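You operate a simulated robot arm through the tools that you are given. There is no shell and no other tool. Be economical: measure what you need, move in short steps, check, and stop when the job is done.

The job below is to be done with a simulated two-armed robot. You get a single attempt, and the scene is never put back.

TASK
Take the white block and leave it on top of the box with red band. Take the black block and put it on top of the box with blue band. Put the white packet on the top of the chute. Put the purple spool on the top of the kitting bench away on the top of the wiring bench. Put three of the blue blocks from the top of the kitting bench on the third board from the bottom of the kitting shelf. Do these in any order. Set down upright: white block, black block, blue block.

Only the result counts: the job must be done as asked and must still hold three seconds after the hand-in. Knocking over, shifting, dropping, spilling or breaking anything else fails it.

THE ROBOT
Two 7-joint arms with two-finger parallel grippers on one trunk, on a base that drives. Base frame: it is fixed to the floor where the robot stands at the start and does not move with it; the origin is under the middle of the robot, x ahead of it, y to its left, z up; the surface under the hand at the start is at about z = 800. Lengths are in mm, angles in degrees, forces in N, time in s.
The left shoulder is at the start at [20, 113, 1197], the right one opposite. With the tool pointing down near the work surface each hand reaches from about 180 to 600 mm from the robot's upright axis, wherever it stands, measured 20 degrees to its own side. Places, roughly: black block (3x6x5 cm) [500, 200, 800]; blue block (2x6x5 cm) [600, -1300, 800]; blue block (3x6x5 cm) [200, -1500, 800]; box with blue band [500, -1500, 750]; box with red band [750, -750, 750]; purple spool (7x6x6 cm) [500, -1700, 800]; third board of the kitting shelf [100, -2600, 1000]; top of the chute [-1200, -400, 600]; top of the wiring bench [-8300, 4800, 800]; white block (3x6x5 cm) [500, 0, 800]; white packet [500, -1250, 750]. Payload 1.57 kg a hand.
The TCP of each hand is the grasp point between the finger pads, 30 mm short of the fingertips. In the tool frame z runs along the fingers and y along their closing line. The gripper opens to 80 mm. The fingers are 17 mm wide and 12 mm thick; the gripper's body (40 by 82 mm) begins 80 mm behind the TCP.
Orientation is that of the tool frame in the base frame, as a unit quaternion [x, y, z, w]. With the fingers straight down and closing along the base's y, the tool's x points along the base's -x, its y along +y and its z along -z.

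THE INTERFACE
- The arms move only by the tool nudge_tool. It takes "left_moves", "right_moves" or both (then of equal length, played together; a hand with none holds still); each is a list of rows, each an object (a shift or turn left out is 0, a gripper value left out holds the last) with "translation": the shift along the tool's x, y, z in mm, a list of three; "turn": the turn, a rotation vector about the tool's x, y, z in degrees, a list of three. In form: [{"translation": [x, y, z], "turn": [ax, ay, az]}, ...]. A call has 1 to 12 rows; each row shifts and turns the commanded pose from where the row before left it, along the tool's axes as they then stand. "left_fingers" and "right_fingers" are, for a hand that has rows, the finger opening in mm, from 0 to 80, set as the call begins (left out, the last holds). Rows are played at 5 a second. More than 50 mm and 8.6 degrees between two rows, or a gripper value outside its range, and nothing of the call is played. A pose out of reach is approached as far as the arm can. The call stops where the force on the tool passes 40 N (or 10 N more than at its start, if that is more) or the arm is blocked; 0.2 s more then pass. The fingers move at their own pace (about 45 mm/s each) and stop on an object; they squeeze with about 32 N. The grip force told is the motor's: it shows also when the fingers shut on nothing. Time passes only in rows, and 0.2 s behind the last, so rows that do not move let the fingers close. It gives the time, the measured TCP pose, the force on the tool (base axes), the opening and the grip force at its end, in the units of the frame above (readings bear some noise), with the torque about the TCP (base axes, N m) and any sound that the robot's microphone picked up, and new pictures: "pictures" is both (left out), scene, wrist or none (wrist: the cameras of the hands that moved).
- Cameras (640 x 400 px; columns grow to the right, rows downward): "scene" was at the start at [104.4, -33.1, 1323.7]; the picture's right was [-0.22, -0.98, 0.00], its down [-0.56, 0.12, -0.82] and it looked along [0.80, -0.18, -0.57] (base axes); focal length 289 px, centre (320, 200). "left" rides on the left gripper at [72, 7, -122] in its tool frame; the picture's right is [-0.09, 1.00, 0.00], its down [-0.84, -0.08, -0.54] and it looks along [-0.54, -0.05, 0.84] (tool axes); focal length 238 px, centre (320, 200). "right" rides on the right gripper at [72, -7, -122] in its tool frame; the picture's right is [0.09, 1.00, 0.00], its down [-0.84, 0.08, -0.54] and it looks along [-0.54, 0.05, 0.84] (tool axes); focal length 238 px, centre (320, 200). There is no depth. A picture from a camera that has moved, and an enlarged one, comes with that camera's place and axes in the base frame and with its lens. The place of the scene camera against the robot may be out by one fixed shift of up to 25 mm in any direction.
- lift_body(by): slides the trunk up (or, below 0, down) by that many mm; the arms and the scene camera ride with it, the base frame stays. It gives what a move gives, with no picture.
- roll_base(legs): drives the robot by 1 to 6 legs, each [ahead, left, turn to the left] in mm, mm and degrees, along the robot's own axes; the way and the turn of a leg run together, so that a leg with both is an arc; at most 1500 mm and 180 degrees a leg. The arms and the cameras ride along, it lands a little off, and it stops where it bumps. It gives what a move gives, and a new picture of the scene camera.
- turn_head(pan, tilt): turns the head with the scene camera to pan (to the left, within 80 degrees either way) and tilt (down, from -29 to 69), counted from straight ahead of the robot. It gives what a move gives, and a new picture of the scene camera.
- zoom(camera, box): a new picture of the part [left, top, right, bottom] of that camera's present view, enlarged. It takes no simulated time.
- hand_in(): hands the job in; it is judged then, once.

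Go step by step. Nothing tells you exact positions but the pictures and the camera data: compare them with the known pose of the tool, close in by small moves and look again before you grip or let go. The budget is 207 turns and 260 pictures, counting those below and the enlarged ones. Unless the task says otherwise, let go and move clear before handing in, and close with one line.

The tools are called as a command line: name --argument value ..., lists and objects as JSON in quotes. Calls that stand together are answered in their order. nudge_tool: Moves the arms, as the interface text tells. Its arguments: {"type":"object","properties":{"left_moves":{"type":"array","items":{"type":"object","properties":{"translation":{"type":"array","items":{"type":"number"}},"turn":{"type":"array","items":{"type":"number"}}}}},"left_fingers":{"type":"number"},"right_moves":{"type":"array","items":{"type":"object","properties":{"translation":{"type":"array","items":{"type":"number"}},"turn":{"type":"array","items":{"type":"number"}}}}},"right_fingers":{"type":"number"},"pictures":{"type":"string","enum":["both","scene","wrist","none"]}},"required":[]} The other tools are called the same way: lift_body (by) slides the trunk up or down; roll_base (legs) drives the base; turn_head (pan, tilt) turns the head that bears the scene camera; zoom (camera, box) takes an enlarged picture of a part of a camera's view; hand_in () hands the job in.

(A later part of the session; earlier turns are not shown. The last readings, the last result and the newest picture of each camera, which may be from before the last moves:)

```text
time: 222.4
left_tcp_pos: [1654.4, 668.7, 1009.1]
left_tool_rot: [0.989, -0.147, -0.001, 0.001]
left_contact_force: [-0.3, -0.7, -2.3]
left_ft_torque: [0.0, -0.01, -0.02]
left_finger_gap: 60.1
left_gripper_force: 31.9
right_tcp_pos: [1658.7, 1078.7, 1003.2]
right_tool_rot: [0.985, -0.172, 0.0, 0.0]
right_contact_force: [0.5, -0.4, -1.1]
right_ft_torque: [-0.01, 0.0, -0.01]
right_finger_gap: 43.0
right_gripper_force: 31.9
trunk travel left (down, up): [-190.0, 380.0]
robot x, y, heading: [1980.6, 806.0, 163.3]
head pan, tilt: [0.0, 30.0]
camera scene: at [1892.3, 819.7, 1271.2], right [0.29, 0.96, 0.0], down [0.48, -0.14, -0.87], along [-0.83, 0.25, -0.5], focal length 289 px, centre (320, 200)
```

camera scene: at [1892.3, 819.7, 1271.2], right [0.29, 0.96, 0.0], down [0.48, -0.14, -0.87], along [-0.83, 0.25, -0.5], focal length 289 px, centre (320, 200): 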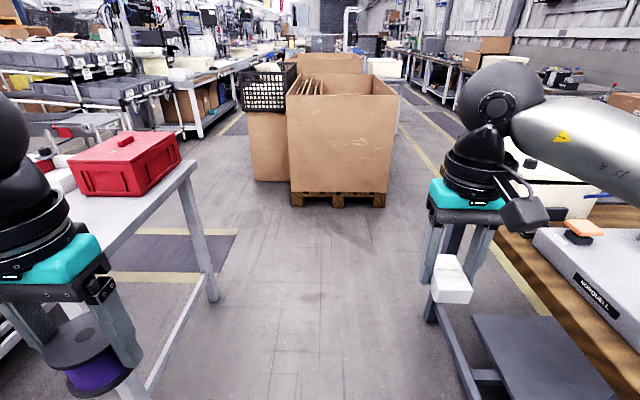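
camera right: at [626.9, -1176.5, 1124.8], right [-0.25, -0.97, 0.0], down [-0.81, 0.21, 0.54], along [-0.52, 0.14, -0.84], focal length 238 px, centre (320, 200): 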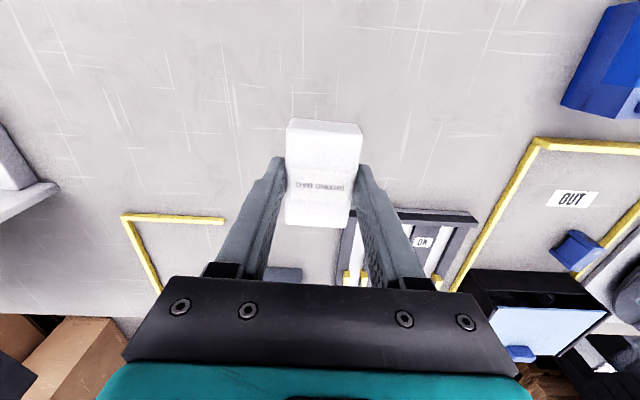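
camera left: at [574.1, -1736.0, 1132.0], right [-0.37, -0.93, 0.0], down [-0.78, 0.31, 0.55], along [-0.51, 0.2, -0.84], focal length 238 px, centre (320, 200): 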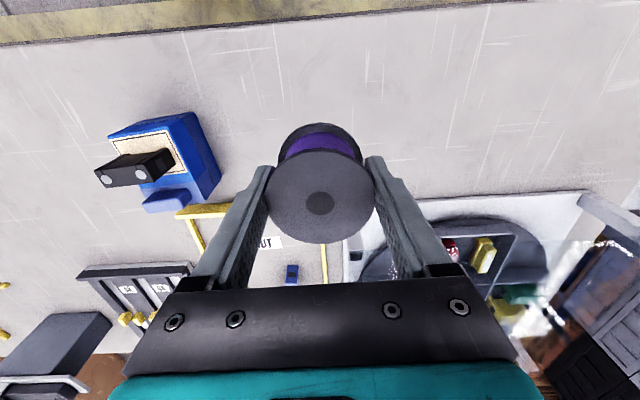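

roll_base --legs '[[1000, 0, 0], [720, 0, 0]]'

roll_base --legs '[[0, 1100, 0], [0, 950, 0]]'

turn_head --pan 0 --tilt 40

```text
time: 231.1
left_tcp_pos: [9.6, 1150.5, 1008.7]
left_tool_rot: [0.99, -0.141, -0.002, 0.001]
left_contact_force: [-0.6, -0.1, -2.4]
left_ft_torque: [-0.01, 0.0, -0.04]
left_finger_gap: 59.8
left_gripper_force: 32.8
right_tcp_pos: [8.7, 1559.0, 1003.5]
right_tool_rot: [0.986, -0.167, 0.0, 0.0]
right_contact_force: [0.2, 0.4, -0.8]
right_ft_torque: [0.03, -0.03, 0.0]
right_finger_gap: 42.9
right_gripper_force: 32.5
trunk travel left (down, up): [-190.0, 380.0]
robot x, y, heading: [332.1, 1288.3, 164.1]
head pan, tilt: [0.0, 30.0]
camera scene: at [245.3, 1302.8, 1271.1], right [0.28, 0.96, 0.0], down [0.48, -0.14, -0.87], along [-0.83, 0.24, -0.5], focal length 289 px, centre (320, 200)
```

scene: 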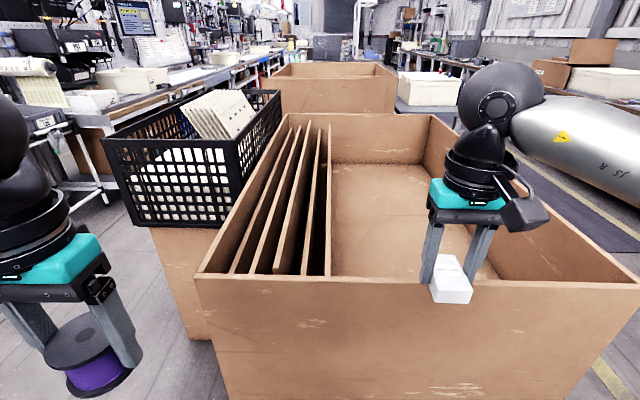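

```text
time: 241.3
left_tcp_pos: [-561.2, -814.8, 1009.5]
left_tool_rot: [0.99, -0.142, -0.002, 0.0]
left_contact_force: [0.2, -0.3, -1.5]
left_ft_torque: [0.01, -0.02, 0.0]
left_finger_gap: 59.9
left_gripper_force: 31.7
right_tcp_pos: [-560.3, -403.6, 1003.4]
right_tool_rot: [0.986, -0.168, 0.0, -0.001]
right_contact_force: [0.1, 0.0, 0.5]
right_ft_torque: [-0.03, 0.02, -0.02]
right_finger_gap: 42.9
right_gripper_force: 31.9
trunk travel left (down, up): [-190.0, 380.0]
robot x, y, heading: [-237.0, -677.3, 163.7]
head pan, tilt: [0.0, 30.0]
camera scene: at [-325.0, -661.3, 1271.2], right [0.28, 0.96, 0.0], down [0.48, -0.14, -0.87], along [-0.83, 0.24, -0.5], focal length 289 px, centre (320, 200)
```

scene: 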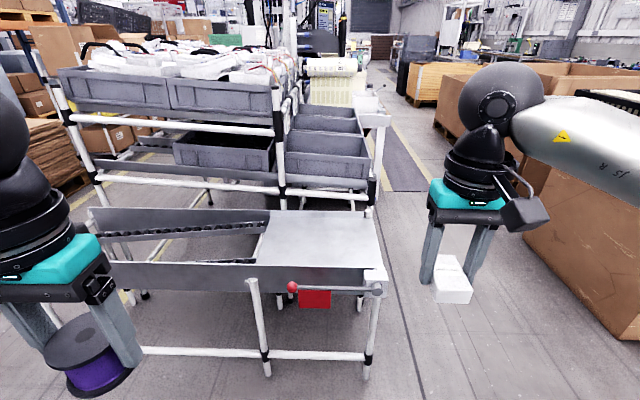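

```text
time: 242.0
left_tcp_pos: [-560.9, -814.1, 1010.0]
left_tool_rot: [0.99, -0.142, -0.002, 0.0]
left_contact_force: [-0.6, -0.8, -2.3]
left_ft_torque: [0.01, 0.0, 0.0]
left_finger_gap: 59.5
left_gripper_force: 32.1
right_tcp_pos: [-560.9, -404.9, 1002.7]
right_tool_rot: [0.986, -0.168, 0.001, -0.001]
right_contact_force: [-0.5, 0.0, -1.1]
right_ft_torque: [-0.01, 0.02, 0.01]
right_finger_gap: 43.0
right_gripper_force: 32.2
trunk travel left (down, up): [-190.0, 380.0]
robot x, y, heading: [-236.1, -677.6, 163.6]
head pan, tilt: [0.0, 40.0]
camera scene: at [-319.7, -662.7, 1255.9], right [0.28, 0.96, 0.0], down [0.62, -0.18, -0.77], along [-0.74, 0.21, -0.64], focal length 289 px, centre (320, 200)
```

scene: 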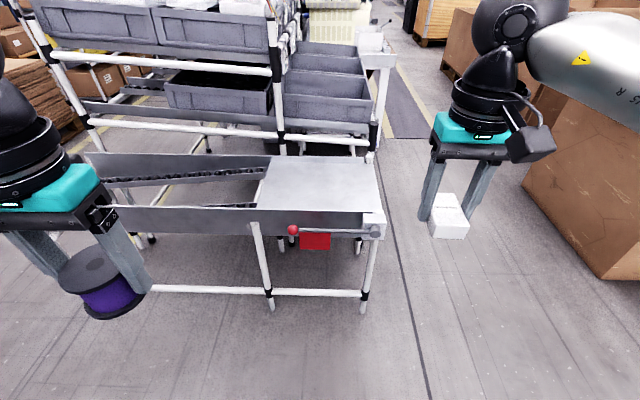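

zoom --camera "scene" --box '[60, 120, 420, 320]'

```text
1.78 times, centred on (240, 220) of scene
camera zoom: at [-319.7, -662.7, 1255.9], right [0.28, 0.96, 0.0], down [0.62, -0.18, -0.77], along [-0.74, 0.21, -0.64], focal length 514 px, centre (462, 164)
```

zoom: 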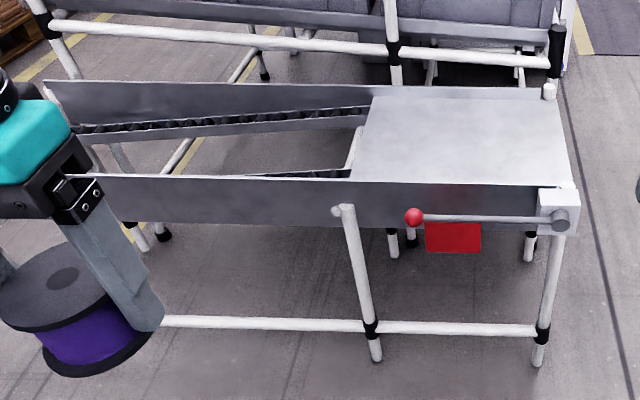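

The plate at the chute's top is roughly (-1180,-415), z≈600, level-looking. I position the robot in front, right hand toward it.

roll_base --legs '[[0, 130, 0], [400, 0, 0]]'

lift_body --by -150

nudge_tool --right_moves '[{"translation": [-35, 10, 20]}, {"translation": [-35, 10, 20]}, {"translation": [-35, 10, 20]}, {"translation": [-35, 10, 20]}, {}]' --pictures "both"

```text
time: 245.4
left_tcp_pos: [-980.0, -829.1, 1008.9]
left_tool_rot: [0.99, -0.139, -0.002, 0.001]
left_contact_force: [-0.2, 0.0, -2.2]
left_ft_torque: [0.05, 0.0, 0.01]
left_finger_gap: 59.5
left_gripper_force: 32.3
right_tcp_pos: [-980.2, -417.8, 1002.8]
right_tool_rot: [0.986, -0.166, -0.001, 0.0]
right_contact_force: [-0.8, -1.1, -1.4]
right_ft_torque: [-0.01, 0.01, -0.05]
right_finger_gap: 43.0
right_gripper_force: 32.0
trunk travel left (down, up): [-190.0, 380.0]
robot x, y, heading: [-655.9, -689.5, 163.9]
head pan, tilt: [0.0, 40.0]
camera scene: at [-738.5, -676.5, 1255.8], right [0.28, 0.96, 0.0], down [0.62, -0.18, -0.77], along [-0.74, 0.21, -0.64], focal length 289 px, centre (320, 200)
```

scene: 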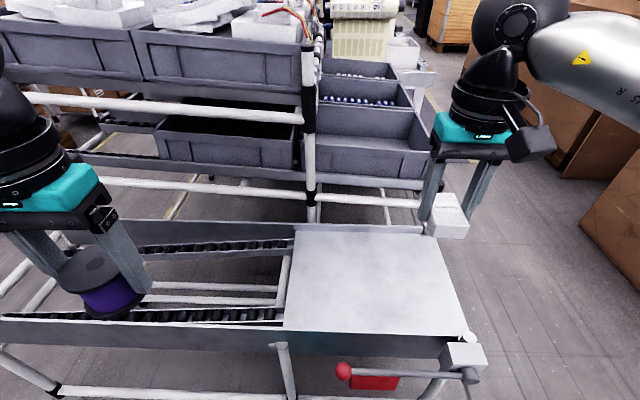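

```text
time: 247.1
left_tcp_pos: [-977.5, -826.2, 859.3]
left_tool_rot: [0.99, -0.14, -0.001, 0.0]
left_contact_force: [0.0, 0.0, -2.6]
left_ft_torque: [-0.02, 0.02, 0.0]
left_finger_gap: 59.3
left_gripper_force: 32.4
right_tcp_pos: [-979.8, -418.5, 853.4]
right_tool_rot: [0.986, -0.166, 0.0, 0.0]
right_contact_force: [0.4, -0.2, -0.3]
right_ft_torque: [-0.01, -0.02, -0.01]
right_finger_gap: 43.0
right_gripper_force: 32.1
trunk travel left (down, up): [-40.0, 530.0]
robot x, y, heading: [-655.4, -689.2, 164.2]
head pan, tilt: [0.0, 40.0]
```

```text
time: 248.3
left_tcp_pos: [-979.3, -827.7, 858.3]
left_tool_rot: [0.99, -0.139, -0.003, 0.0]
left_contact_force: [-0.6, 0.4, -2.0]
left_ft_torque: [-0.02, 0.0, 0.02]
left_finger_gap: 59.5
left_gripper_force: 32.0
right_tcp_pos: [-1126.9, -411.0, 772.8]
right_tool_rot: [0.986, -0.165, -0.001, -0.001]
right_contact_force: [0.0, 0.5, 0.5]
right_ft_torque: [-0.01, 0.0, 0.0]
right_finger_gap: 43.0
right_gripper_force: 32.4
trunk travel left (down, up): [-40.0, 530.0]
robot x, y, heading: [-656.7, -693.1, 164.0]
head pan, tilt: [0.0, 40.0]
camera scene: at [-738.2, -676.7, 1105.8], right [0.28, 0.96, 0.0], down [0.62, -0.18, -0.77], along [-0.74, 0.21, -0.64], focal length 289 px, centre (320, 200)
camera right: at [-1055.2, -427.9, 894.8], right [-0.24, -0.97, 0.0], down [-0.82, 0.2, 0.54], along [-0.53, 0.13, -0.84], focal length 238 px, centre (320, 200)
```

scene: 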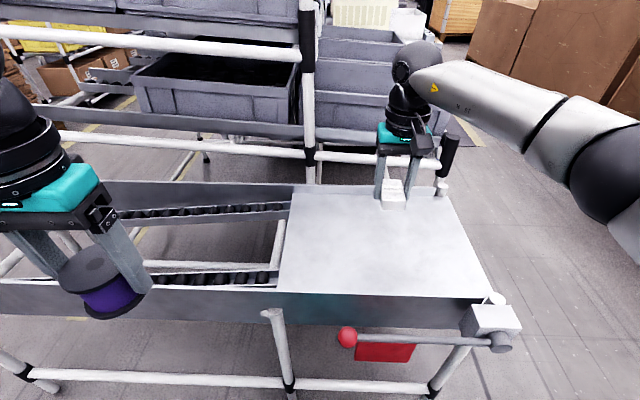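
right: 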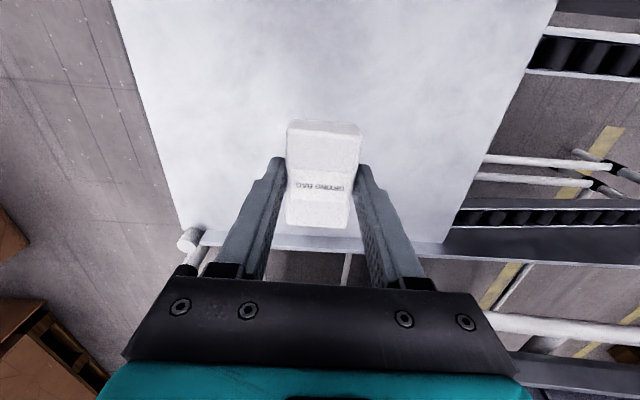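

lift_body --by -40

nudge_tool --right_moves '[{"translation": [0, 0, 30]}, {"translation": [0, 0, 30]}, {"translation": [0, 0, 10]}, {}]' --pictures "both"

zoom --camera "scene" --box '[260, 120, 520, 300]'

```text
time: 249.2
left_tcp_pos: [-977.3, -828.7, 818.9]
left_tool_rot: [0.99, -0.14, -0.003, 0.0]
left_contact_force: [-0.2, -0.3, -1.7]
left_ft_torque: [0.02, -0.01, 0.03]
left_finger_gap: 59.7
left_gripper_force: 32.0
right_tcp_pos: [-1124.9, -411.0, 734.2]
right_tool_rot: [0.986, -0.166, -0.001, 0.0]
right_contact_force: [-0.4, 0.6, -0.7]
right_ft_torque: [0.03, 0.0, -0.02]
right_finger_gap: 42.9
right_gripper_force: 32.1
trunk travel left (down, up): [0.0, 570.0]
robot x, y, heading: [-655.5, -684.0, 164.0]
head pan, tilt: [0.0, 40.0]
```

```text
time: 250.2
left_tcp_pos: [-978.4, -828.4, 819.9]
left_tool_rot: [0.99, -0.141, -0.002, 0.001]
left_contact_force: [-0.2, -0.3, -1.9]
left_ft_torque: [0.0, 0.0, -0.02]
left_finger_gap: 59.1
left_gripper_force: 31.7
right_tcp_pos: [-1125.0, -409.5, 662.5]
right_tool_rot: [0.986, -0.165, -0.001, -0.001]
right_contact_force: [0.1, -0.3, 0.2]
right_ft_torque: [0.0, 0.0, -0.03]
right_finger_gap: 43.1
right_gripper_force: 31.8
trunk travel left (down, up): [0.0, 570.0]
robot x, y, heading: [-656.2, -690.5, 163.9]
head pan, tilt: [0.0, 40.0]
camera scene: at [-738.1, -676.6, 1065.8], right [0.28, 0.96, 0.0], down [0.62, -0.18, -0.77], along [-0.74, 0.21, -0.64], focal length 289 px, centre (320, 200)
camera right: at [-1054.4, -427.5, 785.1], right [-0.24, -0.97, 0.0], down [-0.82, 0.2, 0.54], along [-0.53, 0.13, -0.84], focal length 238 px, centre (320, 200)
```

scene: 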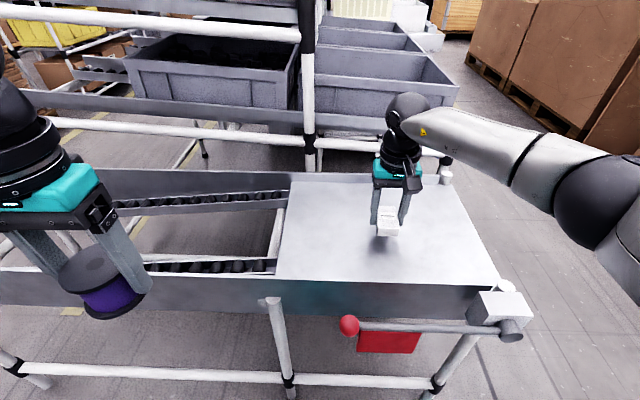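
right: 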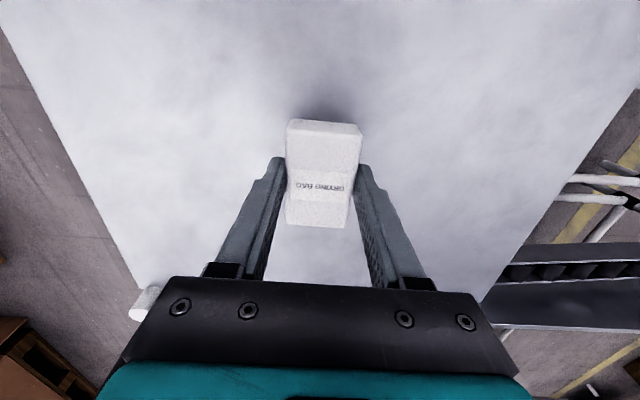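

```text
2.22 times, centred on (390, 210) of scene
camera zoom: at [-738.1, -676.6, 1065.8], right [0.28, 0.96, 0.0], down [0.62, -0.18, -0.77], along [-0.74, 0.21, -0.64], focal length 643 px, centre (164, 178)
```

zoom: 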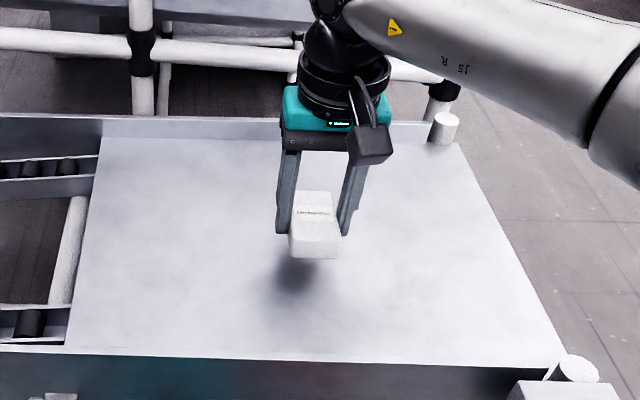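

nudge_tool --right_moves '[{"translation": [0, 0, 10]}, {"translation": [0, 0, 6]}, {"translation": [0, 0, 4]}, {}]' --pictures "none"

```text
time: 251.2
left_tcp_pos: [-979.3, -828.0, 818.5]
left_tool_rot: [0.99, -0.14, -0.001, 0.001]
left_contact_force: [-0.5, -0.1, -3.3]
left_ft_torque: [0.02, -0.01, 0.0]
left_finger_gap: 59.8
left_gripper_force: 32.2
right_tcp_pos: [-1124.9, -411.3, 643.2]
right_tool_rot: [0.986, -0.166, 0.0, 0.0]
right_contact_force: [1.1, -0.8, -0.5]
right_ft_torque: [0.01, -0.02, -0.01]
right_finger_gap: 42.8
right_gripper_force: 32.4
trunk travel left (down, up): [0.0, 570.0]
robot x, y, heading: [-653.3, -686.5, 164.2]
head pan, tilt: [0.0, 40.0]
```

nudge_tool --right_moves '[{"translation": [0, 0, 4]}, {"translation": [0, 0, 3]}, {}]' --pictures "scene"

zoom --camera "scene" --box '[320, 170, 460, 270]'

```text
time: 251.9
left_tcp_pos: [-979.6, -828.7, 819.4]
left_tool_rot: [0.99, -0.141, -0.002, 0.001]
left_contact_force: [0.2, -0.5, -2.5]
left_ft_torque: [0.04, 0.01, 0.04]
left_finger_gap: 59.1
left_gripper_force: 32.0
right_tcp_pos: [-1124.7, -410.6, 637.2]
right_tool_rot: [0.986, -0.166, 0.0, -0.001]
right_contact_force: [-0.2, -1.0, -0.2]
right_ft_torque: [0.01, 0.01, -0.03]
right_finger_gap: 42.9
right_gripper_force: 31.8
trunk travel left (down, up): [0.0, 570.0]
robot x, y, heading: [-656.7, -688.4, 164.1]
head pan, tilt: [0.0, 40.0]
camera scene: at [-738.1, -676.6, 1065.8], right [0.28, 0.96, 0.0], down [0.62, -0.18, -0.77], along [-0.74, 0.21, -0.64], focal length 289 px, centre (320, 200)
```

scene: 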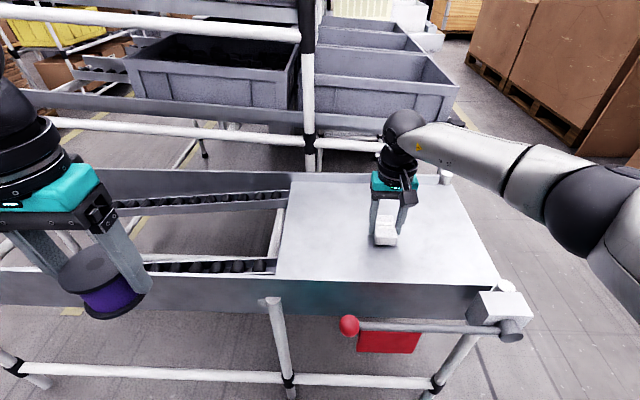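

```text
4.00 times, centred on (390, 220) of scene
camera zoom: at [-738.1, -676.6, 1065.8], right [0.28, 0.96, 0.0], down [0.62, -0.18, -0.77], along [-0.74, 0.21, -0.64], focal length 1157 px, centre (40, 120)
```

zoom: 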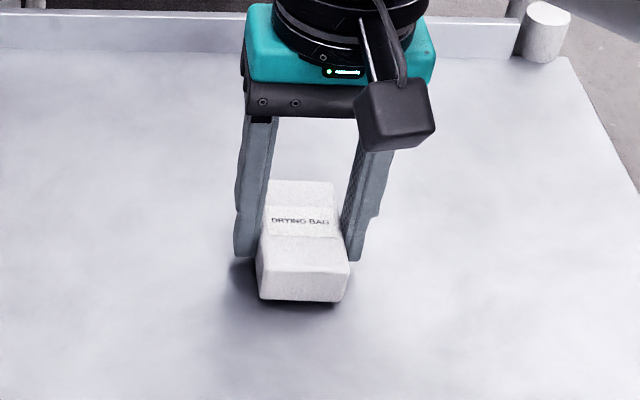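

Nearly down. Small steps to contact.

nudge_tool --right_moves '[{"translation": [0, 0, 3]}, {"translation": [0, 0, 2]}, {}]' --pictures "none"

```text
time: 252.8
left_tcp_pos: [-978.2, -829.6, 819.4]
left_tool_rot: [0.99, -0.14, -0.002, 0.001]
left_contact_force: [0.3, -0.8, -0.9]
left_ft_torque: [-0.03, -0.01, 0.01]
left_finger_gap: 59.3
left_gripper_force: 31.8
right_tcp_pos: [-1125.4, -410.9, 633.2]
right_tool_rot: [0.986, -0.167, -0.002, -0.001]
right_contact_force: [3.6, 1.8, 14.9]
right_ft_torque: [-0.05, -0.42, 0.0]
right_finger_gap: 42.9
right_gripper_force: 31.9
trunk travel left (down, up): [0.0, 570.0]
robot x, y, heading: [-654.8, -687.7, 163.9]
head pan, tilt: [0.0, 40.0]
```

nudge_tool --right_moves '[{}, {}, {}]' --right_fingers 70 --pictures "none"

nudge_tool --right_moves '[{"translation": [0, 0, -20]}, {"translation": [0, 0, -40]}, {"translation": [0, 0, -40]}, {"translation": [0, 0, -40]}, {"translation": [30, 0, -30]}, {"translation": [40, 0, 0]}, {"translation": [40, 0, 0]}, {}]' --pictures "scene"

zoom --camera "scene" --box '[280, 150, 520, 300]'

```text
time: 253.6
left_tcp_pos: [-978.3, -828.5, 817.9]
left_tool_rot: [0.99, -0.141, -0.002, 0.001]
left_contact_force: [0.2, -0.3, -1.7]
left_ft_torque: [0.0, 0.03, 0.03]
left_finger_gap: 59.3
left_gripper_force: 31.9
right_tcp_pos: [-1124.2, -410.6, 630.4]
right_tool_rot: [0.986, -0.167, 0.0, -0.001]
right_contact_force: [0.0, 0.8, -0.2]
right_ft_torque: [0.0, 0.02, -0.02]
right_finger_gap: 70.1
right_gripper_force: 0.1
trunk travel left (down, up): [0.0, 570.0]
robot x, y, heading: [-656.5, -687.2, 164.1]
head pan, tilt: [0.0, 40.0]
```

```text
time: 255.3
left_tcp_pos: [-978.4, -827.5, 820.1]
left_tool_rot: [0.99, -0.14, -0.002, 0.0]
left_contact_force: [-0.9, 0.5, -2.3]
left_ft_torque: [0.02, -0.01, 0.01]
left_finger_gap: 59.2
left_gripper_force: 32.1
right_tcp_pos: [-1019.8, -445.6, 800.5]
right_tool_rot: [0.986, -0.166, 0.0, -0.001]
right_contact_force: [0.4, -0.3, 0.0]
right_ft_torque: [-0.01, -0.02, 0.0]
right_finger_gap: 70.0
right_gripper_force: 0.0
trunk travel left (down, up): [0.0, 570.0]
robot x, y, heading: [-653.7, -687.1, 163.8]
head pan, tilt: [0.0, 40.0]
camera scene: at [-738.0, -676.7, 1065.8], right [0.28, 0.96, 0.0], down [0.62, -0.18, -0.77], along [-0.74, 0.21, -0.64], focal length 289 px, centre (320, 200)
```

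scene: 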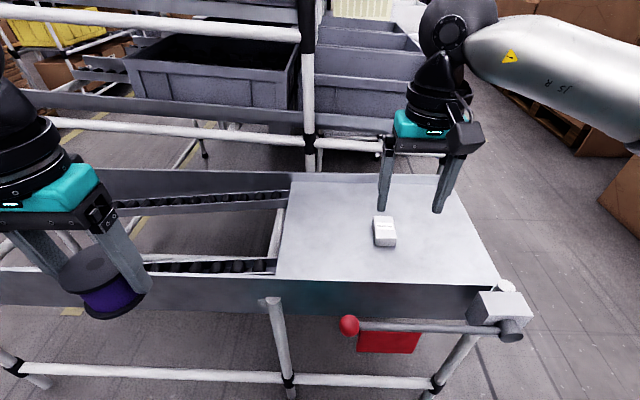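

```text
2.67 times, centred on (400, 225) of scene
camera zoom: at [-738.0, -676.7, 1065.8], right [0.28, 0.96, 0.0], down [0.62, -0.18, -0.77], along [-0.74, 0.21, -0.64], focal length 771 px, centre (107, 133)
```

zoom: 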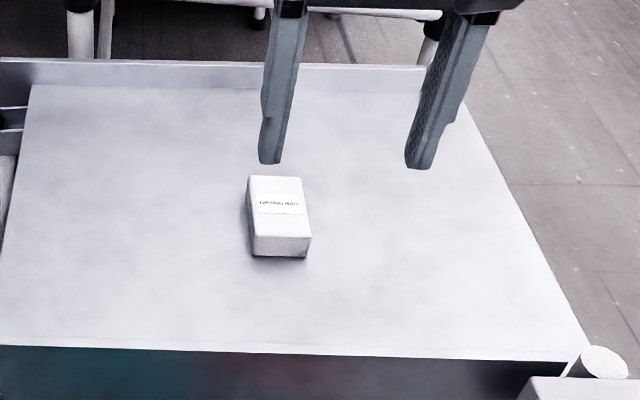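

The packet rests on the chute's top plate. Now the spool goes to the wiring bench far behind; I back off, raise up, and look down the cross aisle.

lift_body --by 210

roll_base --legs '[[-350, 0, 0], [0, -1140, 0]]'

turn_head --pan 0 --tilt 10

```text
time: 257.6
left_tcp_pos: [-978.8, -827.8, 1029.6]
left_tool_rot: [0.99, -0.14, -0.002, 0.002]
left_contact_force: [-0.3, -0.2, -1.4]
left_ft_torque: [0.05, -0.01, -0.01]
left_finger_gap: 58.9
left_gripper_force: 32.2
right_tcp_pos: [-1020.8, -445.6, 1010.9]
right_tool_rot: [0.986, -0.165, 0.0, -0.001]
right_contact_force: [-0.3, -0.1, -0.1]
right_ft_torque: [0.03, 0.02, 0.01]
right_finger_gap: 70.0
right_gripper_force: 0.0
trunk travel left (down, up): [-210.0, 360.0]
robot x, y, heading: [-653.4, -688.9, 164.1]
head pan, tilt: [0.0, 40.0]
```

```text
time: 265.3
left_tcp_pos: [-329.4, 173.5, 1029.7]
left_tool_rot: [0.991, -0.137, -0.002, 0.001]
left_contact_force: [-1.2, -0.2, -2.3]
left_ft_torque: [-0.01, -0.01, 0.0]
left_finger_gap: 58.7
left_gripper_force: 31.4
right_tcp_pos: [-374.4, 554.7, 1010.9]
right_tool_rot: [0.987, -0.162, 0.0, 0.0]
right_contact_force: [0.1, -0.4, 0.6]
right_ft_torque: [0.01, -0.02, 0.0]
right_finger_gap: 70.0
right_gripper_force: 0.1
trunk travel left (down, up): [-210.0, 360.0]
robot x, y, heading: [-2.9, 316.4, 164.3]
head pan, tilt: [0.0, 40.0]
camera scene: at [-90.0, 326.6, 1275.8], right [0.27, 0.96, 0.0], down [0.62, -0.17, -0.77], along [-0.74, 0.21, -0.64], focal length 289 px, centre (320, 200)
```

scene: 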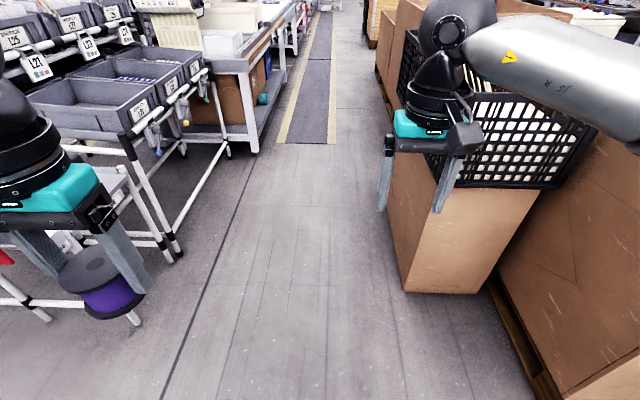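

```text
time: 266.3
left_tcp_pos: [-330.0, 173.0, 1029.0]
left_tool_rot: [0.991, -0.137, -0.002, 0.0]
left_contact_force: [-0.3, -0.6, -2.1]
left_ft_torque: [0.02, 0.01, -0.03]
left_finger_gap: 58.5
left_gripper_force: 31.7
right_tcp_pos: [-374.2, 555.1, 1012.2]
right_tool_rot: [0.987, -0.163, 0.0, 0.0]
right_contact_force: [-0.3, 0.1, 0.4]
right_ft_torque: [-0.01, 0.0, -0.01]
right_finger_gap: 70.2
right_gripper_force: 0.0
trunk travel left (down, up): [-210.0, 360.0]
robot x, y, heading: [-3.5, 312.1, 164.4]
head pan, tilt: [0.0, 10.0]
camera scene: at [-97.7, 328.5, 1323.4], right [0.27, 0.96, 0.0], down [0.17, -0.05, -0.98], along [-0.95, 0.26, -0.17], focal length 289 px, centre (320, 200)
```

scene: 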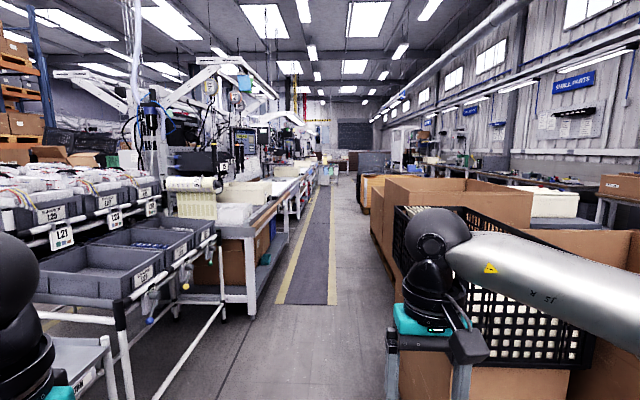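

zoom --camera "scene" --box '[300, 60, 640, 220]'

```text
1.88 times, centred on (470, 140) of scene
camera zoom: at [-97.7, 328.5, 1323.4], right [0.27, 0.96, 0.0], down [0.17, -0.05, -0.98], along [-0.95, 0.26, -0.17], focal length 544 px, centre (38, 313)
```

zoom: 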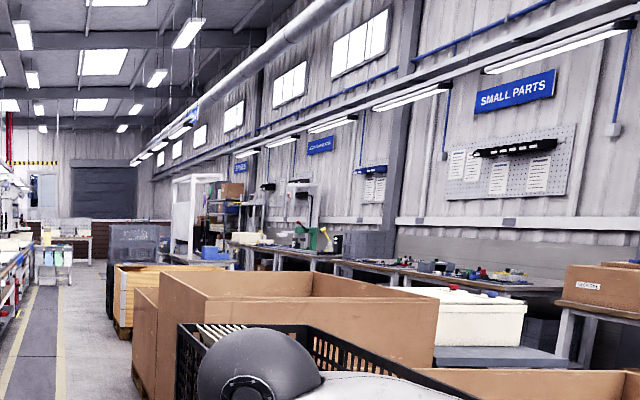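

roll_base --legs '[[0, 137, -1.6], [1500, 0, 0], [1500, 0, 0], [1200, 0, 0]]'

turn_head --pan -20 --tilt 10

```text
time: 287.3
left_tcp_pos: [-4400.1, 1242.1, 1029.8]
left_tool_rot: [0.99, -0.139, -0.002, 0.001]
left_contact_force: [-0.6, 0.5, -2.8]
left_ft_torque: [-0.01, 0.01, 0.04]
left_finger_gap: 58.6
left_gripper_force: 32.7
right_tcp_pos: [-4443.1, 1626.0, 1011.4]
right_tool_rot: [0.986, -0.165, 0.0, 0.0]
right_contact_force: [-0.8, 0.1, 0.3]
right_ft_torque: [0.0, 0.04, -0.01]
right_finger_gap: 69.9
right_gripper_force: 0.0
trunk travel left (down, up): [-210.0, 360.0]
robot x, y, heading: [-4073.3, 1385.5, 164.3]
head pan, tilt: [0.0, 10.0]
camera scene: at [-4167.6, 1398.5, 1323.5], right [0.27, 0.96, 0.0], down [0.17, -0.05, -0.98], along [-0.95, 0.27, -0.17], focal length 289 px, centre (320, 200)
```

scene: 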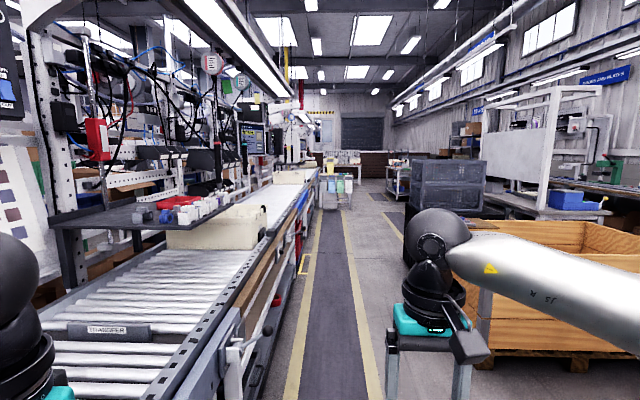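

```text
time: 288.2
left_tcp_pos: [-4399.9, 1242.9, 1028.7]
left_tool_rot: [0.99, -0.139, -0.002, 0.001]
left_contact_force: [0.5, -0.2, -2.6]
left_ft_torque: [0.0, 0.05, -0.01]
left_finger_gap: 58.4
left_gripper_force: 32.7
right_tcp_pos: [-4443.0, 1626.1, 1011.1]
right_tool_rot: [0.987, -0.163, 0.0, 0.0]
right_contact_force: [0.0, 0.7, 0.3]
right_ft_torque: [0.02, -0.01, -0.02]
right_finger_gap: 70.0
right_gripper_force: 0.1
trunk travel left (down, up): [-210.0, 360.0]
robot x, y, heading: [-4080.2, 1387.1, 164.2]
head pan, tilt: [-20.0, 10.0]
camera scene: at [-4153.4, 1427.5, 1323.5], right [0.58, 0.81, 0.0], down [0.14, -0.1, -0.98], along [-0.8, 0.57, -0.17], focal length 289 px, centre (320, 200)
```

scene: 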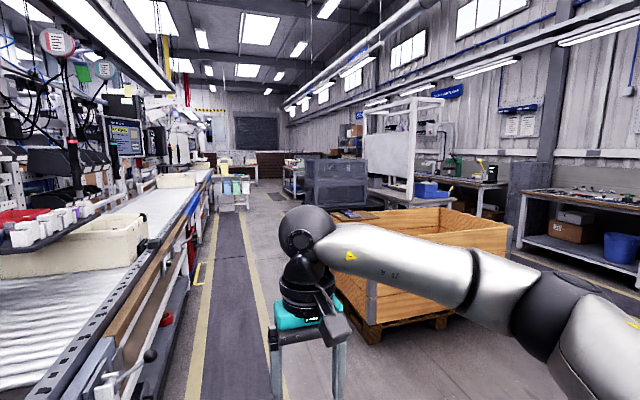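

zoom --camera "scene" --box '[200, 80, 520, 260]'

```text
2.00 times, centred on (360, 170) of scene
camera zoom: at [-4153.4, 1427.5, 1323.5], right [0.58, 0.81, 0.0], down [0.14, -0.1, -0.98], along [-0.8, 0.57, -0.17], focal length 578 px, centre (240, 260)
```

zoom: 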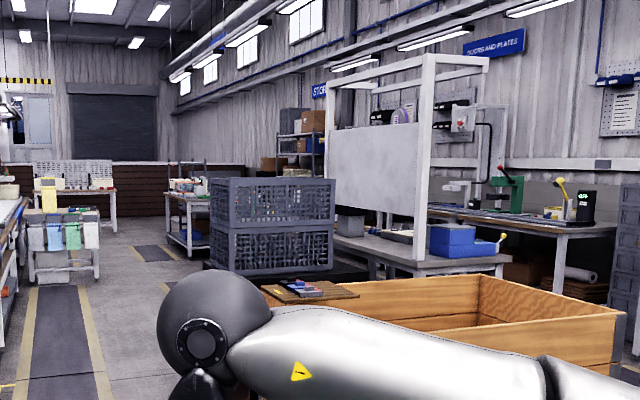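

roll_base --legs '[[0, 0, -1.4], [1500, 0, 0], [1500, 0, 0]]'

turn_head --pan -35 --tilt 10

```text
time: 303.0
left_tcp_pos: [-7266.0, 2135.7, 1029.0]
left_tool_rot: [0.989, -0.149, -0.002, 0.0]
left_contact_force: [0.1, 0.9, -2.9]
left_ft_torque: [-0.01, 0.0, 0.0]
left_finger_gap: 58.5
left_gripper_force: 31.8
right_tcp_pos: [-7301.1, 2520.7, 1011.6]
right_tool_rot: [0.984, -0.175, 0.0, -0.001]
right_contact_force: [0.1, -0.8, 0.1]
right_ft_torque: [-0.03, 0.0, 0.01]
right_finger_gap: 69.9
right_gripper_force: 0.2
trunk travel left (down, up): [-210.0, 360.0]
robot x, y, heading: [-6938.4, 2267.7, 163.2]
head pan, tilt: [-20.0, 10.0]
camera scene: at [-7015.6, 2315.5, 1323.5], right [0.6, 0.8, 0.0], down [0.14, -0.1, -0.98], along [-0.79, 0.59, -0.17], focal length 289 px, centre (320, 200)
```

scene: 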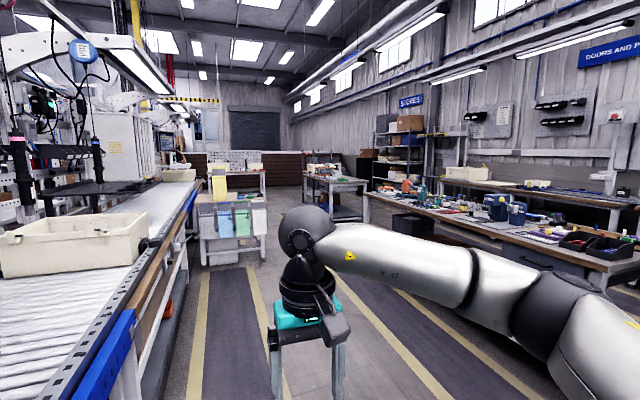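

```text
time: 303.7
left_tcp_pos: [-7265.9, 2137.6, 1029.3]
left_tool_rot: [0.989, -0.148, -0.001, 0.0]
left_contact_force: [0.4, 0.6, -2.3]
left_ft_torque: [0.0, 0.0, 0.03]
left_finger_gap: 58.6
left_gripper_force: 31.7
right_tcp_pos: [-7301.3, 2519.3, 1011.8]
right_tool_rot: [0.984, -0.176, -0.001, 0.0]
right_contact_force: [-0.1, -0.1, 0.5]
right_ft_torque: [0.0, -0.02, -0.01]
right_finger_gap: 69.8
right_gripper_force: 0.0
trunk travel left (down, up): [-210.0, 360.0]
robot x, y, heading: [-6942.9, 2271.0, 163.0]
head pan, tilt: [-35.0, 10.0]
camera scene: at [-6998.5, 2332.7, 1323.5], right [0.79, 0.62, 0.0], down [0.11, -0.14, -0.98], along [-0.61, 0.78, -0.17], focal length 289 px, centre (320, 200)
```

scene: 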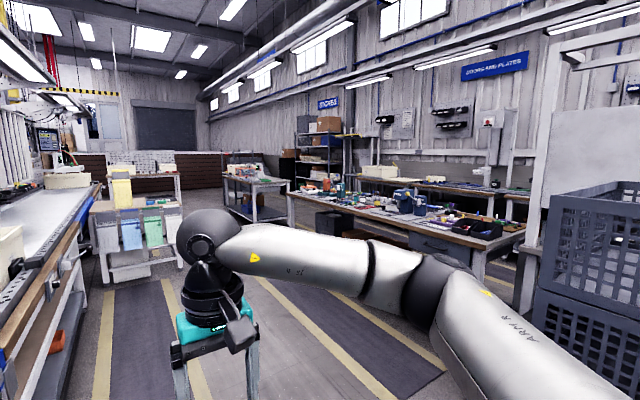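

zoom --camera "scene" --box '[270, 150, 550, 290]'

```text
2.29 times, centred on (410, 220) of scene
camera zoom: at [-6998.5, 2332.7, 1323.5], right [0.79, 0.62, 0.0], down [0.11, -0.14, -0.98], along [-0.61, 0.78, -0.17], focal length 661 px, centre (114, 154)
```

zoom: 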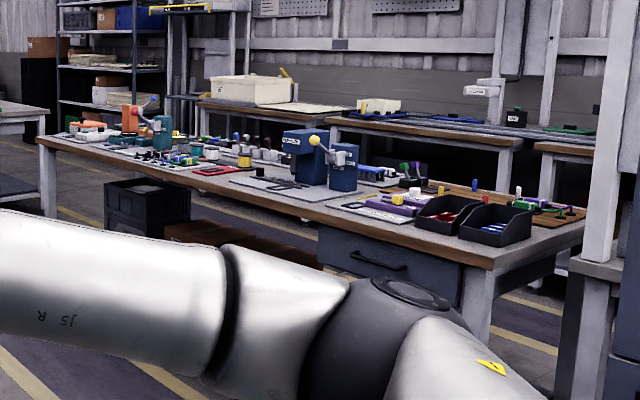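

This long bench with wire spools and crimpers (front edge at u≈-1770 in bench axes) matches the wiring bench. I drive up, turn to face it and look for a free spot.

roll_base --legs '[[1500, 0, 0], [0, 0, -90], [650, 0, 0]]'

turn_head --pan 0 --tilt 25

```text
time: 318.2
left_tcp_pos: [-8319.9, 3658.9, 1029.7]
left_tool_rot: [-0.593, 0.805, 0.001, 0.001]
left_contact_force: [0.7, -0.3, -3.6]
left_ft_torque: [0.01, -0.01, -0.04]
left_finger_gap: 58.6
left_gripper_force: 32.0
right_tcp_pos: [-7937.6, 3693.7, 1010.9]
right_tool_rot: [-0.572, 0.82, -0.001, 0.001]
right_contact_force: [0.2, 0.5, -0.1]
right_ft_torque: [0.03, 0.0, -0.02]
right_finger_gap: 70.1
right_gripper_force: 0.0
trunk travel left (down, up): [-210.0, 360.0]
robot x, y, heading: [-8185.7, 3335.6, 73.1]
head pan, tilt: [-35.0, 10.0]
camera scene: at [-8102.4, 3385.3, 1323.5], right [0.61, -0.79, 0.0], down [-0.14, -0.11, -0.98], along [0.78, 0.6, -0.17], focal length 289 px, centre (320, 200)
```

scene: 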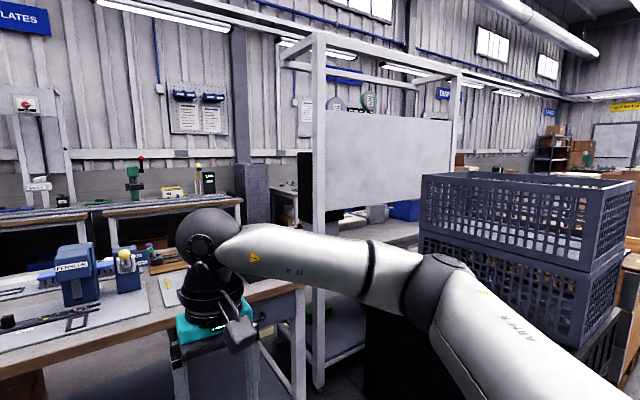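

```text
time: 319.2
left_tcp_pos: [-8320.7, 3659.1, 1029.3]
left_tool_rot: [-0.593, 0.805, 0.002, 0.001]
left_contact_force: [-0.2, -0.1, -2.8]
left_ft_torque: [-0.01, -0.01, -0.01]
left_finger_gap: 58.4
left_gripper_force: 32.4
right_tcp_pos: [-7936.9, 3693.2, 1011.6]
right_tool_rot: [-0.571, 0.821, 0.001, 0.0]
right_contact_force: [0.0, 0.2, 1.0]
right_ft_torque: [0.0, 0.01, 0.02]
right_finger_gap: 70.0
right_gripper_force: 0.1
trunk travel left (down, up): [-210.0, 360.0]
robot x, y, heading: [-8187.1, 3333.3, 72.8]
head pan, tilt: [0.0, 25.0]
camera scene: at [-8148.7, 3416.0, 1299.2], right [0.96, -0.3, 0.0], down [-0.12, -0.4, -0.91], along [0.27, 0.87, -0.42], focal length 289 px, centre (320, 200)
```

scene: 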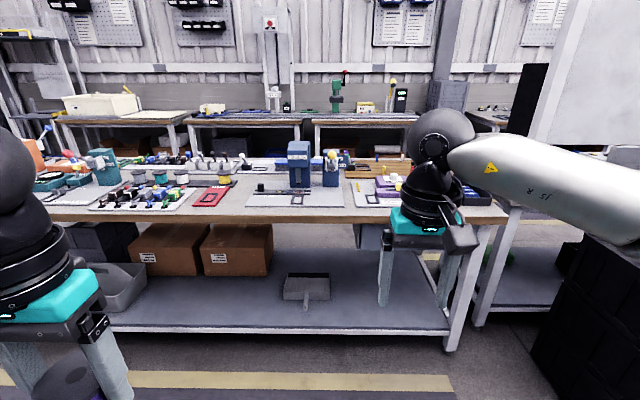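

zoom --camera "scene" --box '[30, 130, 430, 240]'

lift_body --by 160

roll_base --legs '[[420, 0, 0]]'

```text
1.60 times, centred on (230, 185) of scene
camera zoom: at [-8148.7, 3416.0, 1299.2], right [0.96, -0.3, 0.0], down [-0.12, -0.4, -0.91], along [0.27, 0.87, -0.42], focal length 463 px, centre (464, 224)
```

zoom: 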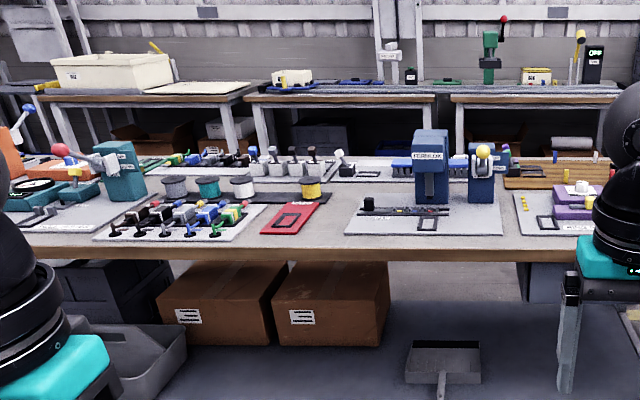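

```text
time: 321.1
left_tcp_pos: [-8319.9, 3658.8, 1190.7]
left_tool_rot: [-0.592, 0.806, 0.003, 0.001]
left_contact_force: [0.5, 0.5, -1.6]
left_ft_torque: [0.0, -0.01, -0.01]
left_finger_gap: 58.5
left_gripper_force: 31.6
right_tcp_pos: [-7937.8, 3694.1, 1171.2]
right_tool_rot: [-0.571, 0.821, -0.001, 0.0]
right_contact_force: [-0.5, 0.8, -0.1]
right_ft_torque: [-0.01, 0.01, 0.03]
right_finger_gap: 69.8
right_gripper_force: 0.0
trunk travel left (down, up): [-370.0, 200.0]
robot x, y, heading: [-8190.1, 3329.7, 72.9]
head pan, tilt: [0.0, 25.0]
```

```text
time: 323.7
left_tcp_pos: [-8196.4, 4065.1, 1189.6]
left_tool_rot: [-0.593, 0.805, 0.002, 0.0]
left_contact_force: [0.3, -0.2, -2.0]
left_ft_torque: [-0.05, 0.0, -0.05]
left_finger_gap: 58.6
left_gripper_force: 31.4
right_tcp_pos: [-7811.5, 4100.4, 1171.5]
right_tool_rot: [-0.572, 0.82, -0.001, 0.0]
right_contact_force: [1.1, 1.5, -0.1]
right_ft_torque: [0.01, -0.02, -0.02]
right_finger_gap: 70.0
right_gripper_force: 0.2
trunk travel left (down, up): [-370.0, 200.0]
robot x, y, heading: [-8060.1, 3737.3, 72.7]
head pan, tilt: [0.0, 25.0]
camera scene: at [-8023.6, 3823.1, 1459.1], right [0.96, -0.29, 0.0], down [-0.12, -0.4, -0.91], along [0.27, 0.87, -0.42], focal length 289 px, centre (320, 200)
```

scene: 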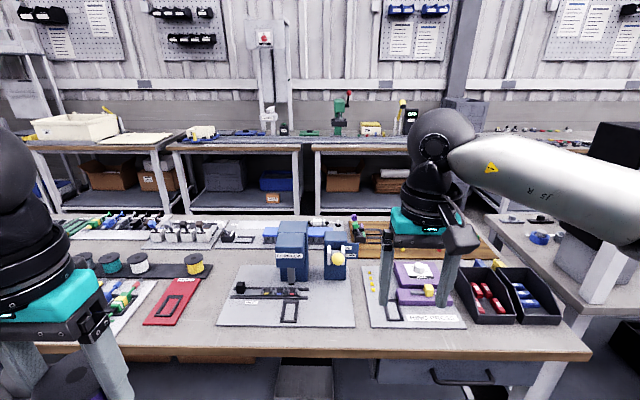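

turn_head --pan 12 --tilt 45

zoom --camera "scene" --box '[140, 60, 500, 280]'

```text
time: 324.5
left_tcp_pos: [-8196.7, 4065.0, 1189.6]
left_tool_rot: [-0.594, 0.805, 0.002, 0.001]
left_contact_force: [-0.8, -0.4, -1.8]
left_ft_torque: [-0.03, -0.01, -0.02]
left_finger_gap: 58.4
left_gripper_force: 32.2
right_tcp_pos: [-7812.0, 4100.3, 1171.2]
right_tool_rot: [-0.572, 0.821, 0.001, 0.001]
right_contact_force: [0.2, -0.1, -0.6]
right_ft_torque: [-0.02, 0.0, 0.01]
right_finger_gap: 69.9
right_gripper_force: 0.0
trunk travel left (down, up): [-370.0, 200.0]
robot x, y, heading: [-8063.1, 3736.4, 72.8]
head pan, tilt: [12.0, 45.0]
camera scene: at [-8043.6, 3815.5, 1428.6], right [1.0, -0.09, 0.0], down [-0.06, -0.7, -0.71], along [0.06, 0.7, -0.71], focal length 289 px, centre (320, 200)
```

scene: 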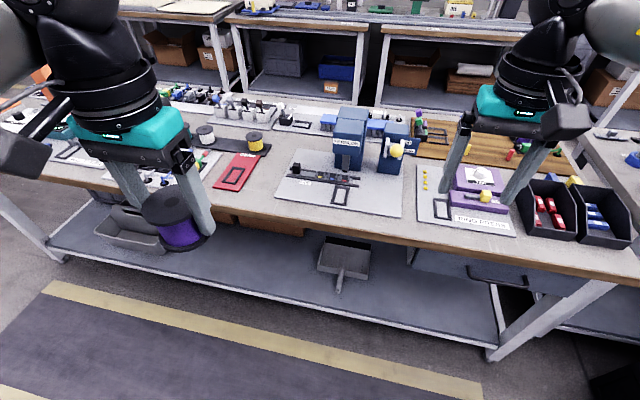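

```text
1.78 times, centred on (320, 170) of scene
camera zoom: at [-8043.6, 3815.5, 1428.6], right [1.0, -0.09, 0.0], down [-0.06, -0.7, -0.71], along [0.06, 0.7, -0.71], focal length 514 px, centre (320, 253)
```

zoom: 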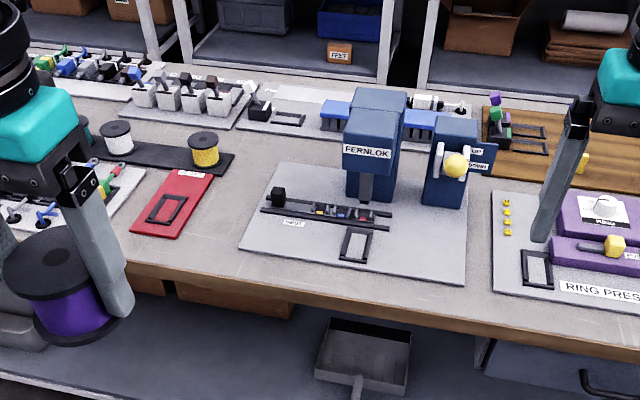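

A free patch lies between the red tray and the Fernlok mat at about (-8157,4559). I move in front of it.

roll_base --legs '[[0, 200, 0], [250, 0, 0]]'

nudge_tool --left_moves '[{"turn": [0, 0, 8]}, {"turn": [0, 0, 8]}, {"turn": [0, 0, 8]}, {"turn": [0, 0, 8]}, {"turn": [0, 0, 8]}, {"turn": [0, 0, 8]}, {}]' --pictures "both"

```text
time: 327.5
left_tcp_pos: [-8313.0, 4362.1, 1190.0]
left_tool_rot: [-0.594, 0.804, 0.001, 0.001]
left_contact_force: [0.3, 0.6, -2.4]
left_ft_torque: [-0.03, -0.02, 0.02]
left_finger_gap: 58.5
left_gripper_force: 31.7
right_tcp_pos: [-7930.6, 4397.9, 1170.9]
right_tool_rot: [-0.573, 0.82, -0.001, 0.0]
right_contact_force: [0.6, 0.9, -0.2]
right_ft_torque: [-0.04, 0.0, -0.03]
right_finger_gap: 69.7
right_gripper_force: 0.1
trunk travel left (down, up): [-370.0, 200.0]
robot x, y, heading: [-8177.7, 4034.4, 72.8]
head pan, tilt: [12.0, 45.0]
camera scene: at [-8160.7, 4112.7, 1428.5], right [1.0, -0.09, 0.0], down [-0.06, -0.7, -0.71], along [0.06, 0.7, -0.71], focal length 289 px, centre (320, 200)
```

scene: 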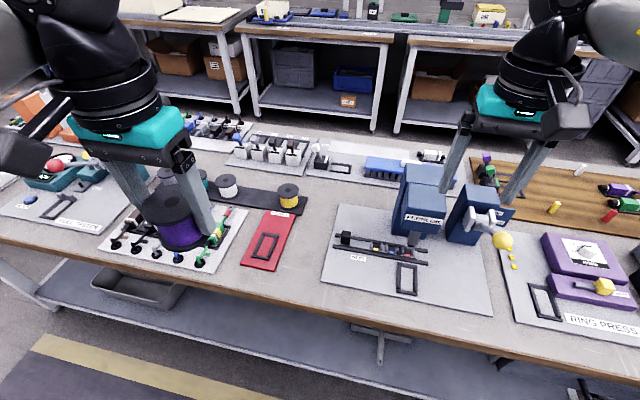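

```text
time: 329.1
left_tcp_pos: [-8313.7, 4360.2, 1189.7]
left_tool_rot: [-0.214, 0.977, 0.002, 0.001]
left_contact_force: [-0.2, -0.2, -2.0]
left_ft_torque: [-0.01, 0.01, -0.02]
left_finger_gap: 58.6
left_gripper_force: 32.3
right_tcp_pos: [-7930.1, 4397.0, 1171.4]
right_tool_rot: [-0.572, 0.82, 0.0, 0.001]
right_contact_force: [-0.1, -0.4, 0.6]
right_ft_torque: [0.03, 0.05, -0.02]
right_finger_gap: 69.9
right_gripper_force: 0.0
trunk travel left (down, up): [-370.0, 200.0]
robot x, y, heading: [-8175.2, 4033.9, 73.2]
head pan, tilt: [12.0, 45.0]
camera scene: at [-8161.0, 4111.9, 1428.6], right [1.0, -0.09, 0.0], down [-0.06, -0.7, -0.71], along [0.06, 0.7, -0.71], focal length 289 px, centre (320, 200)
camera left: at [-8381.5, 4337.4, 1310.6], right [-0.33, 0.94, 0.0], down [0.79, 0.28, 0.54], along [0.51, 0.18, -0.84], focal length 238 px, centre (320, 200)
```

scene: 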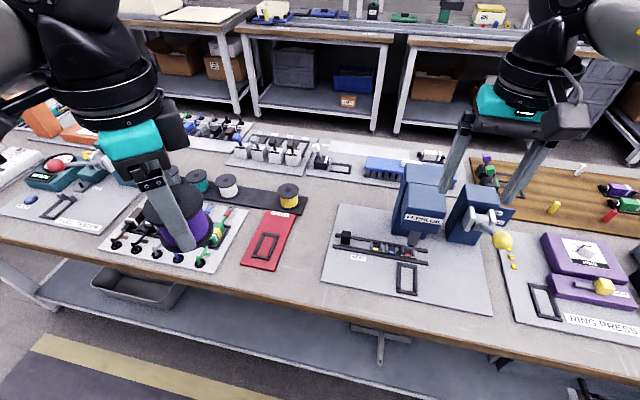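
left: 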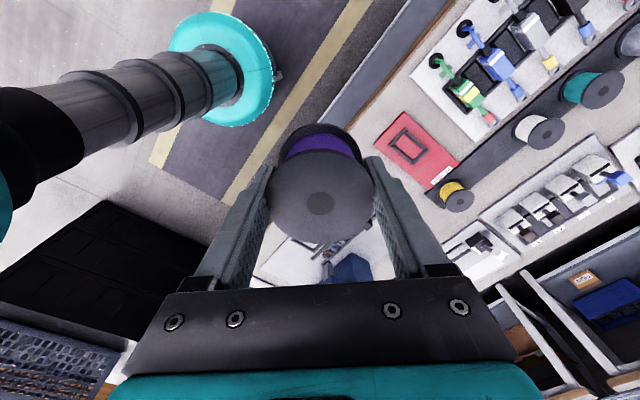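

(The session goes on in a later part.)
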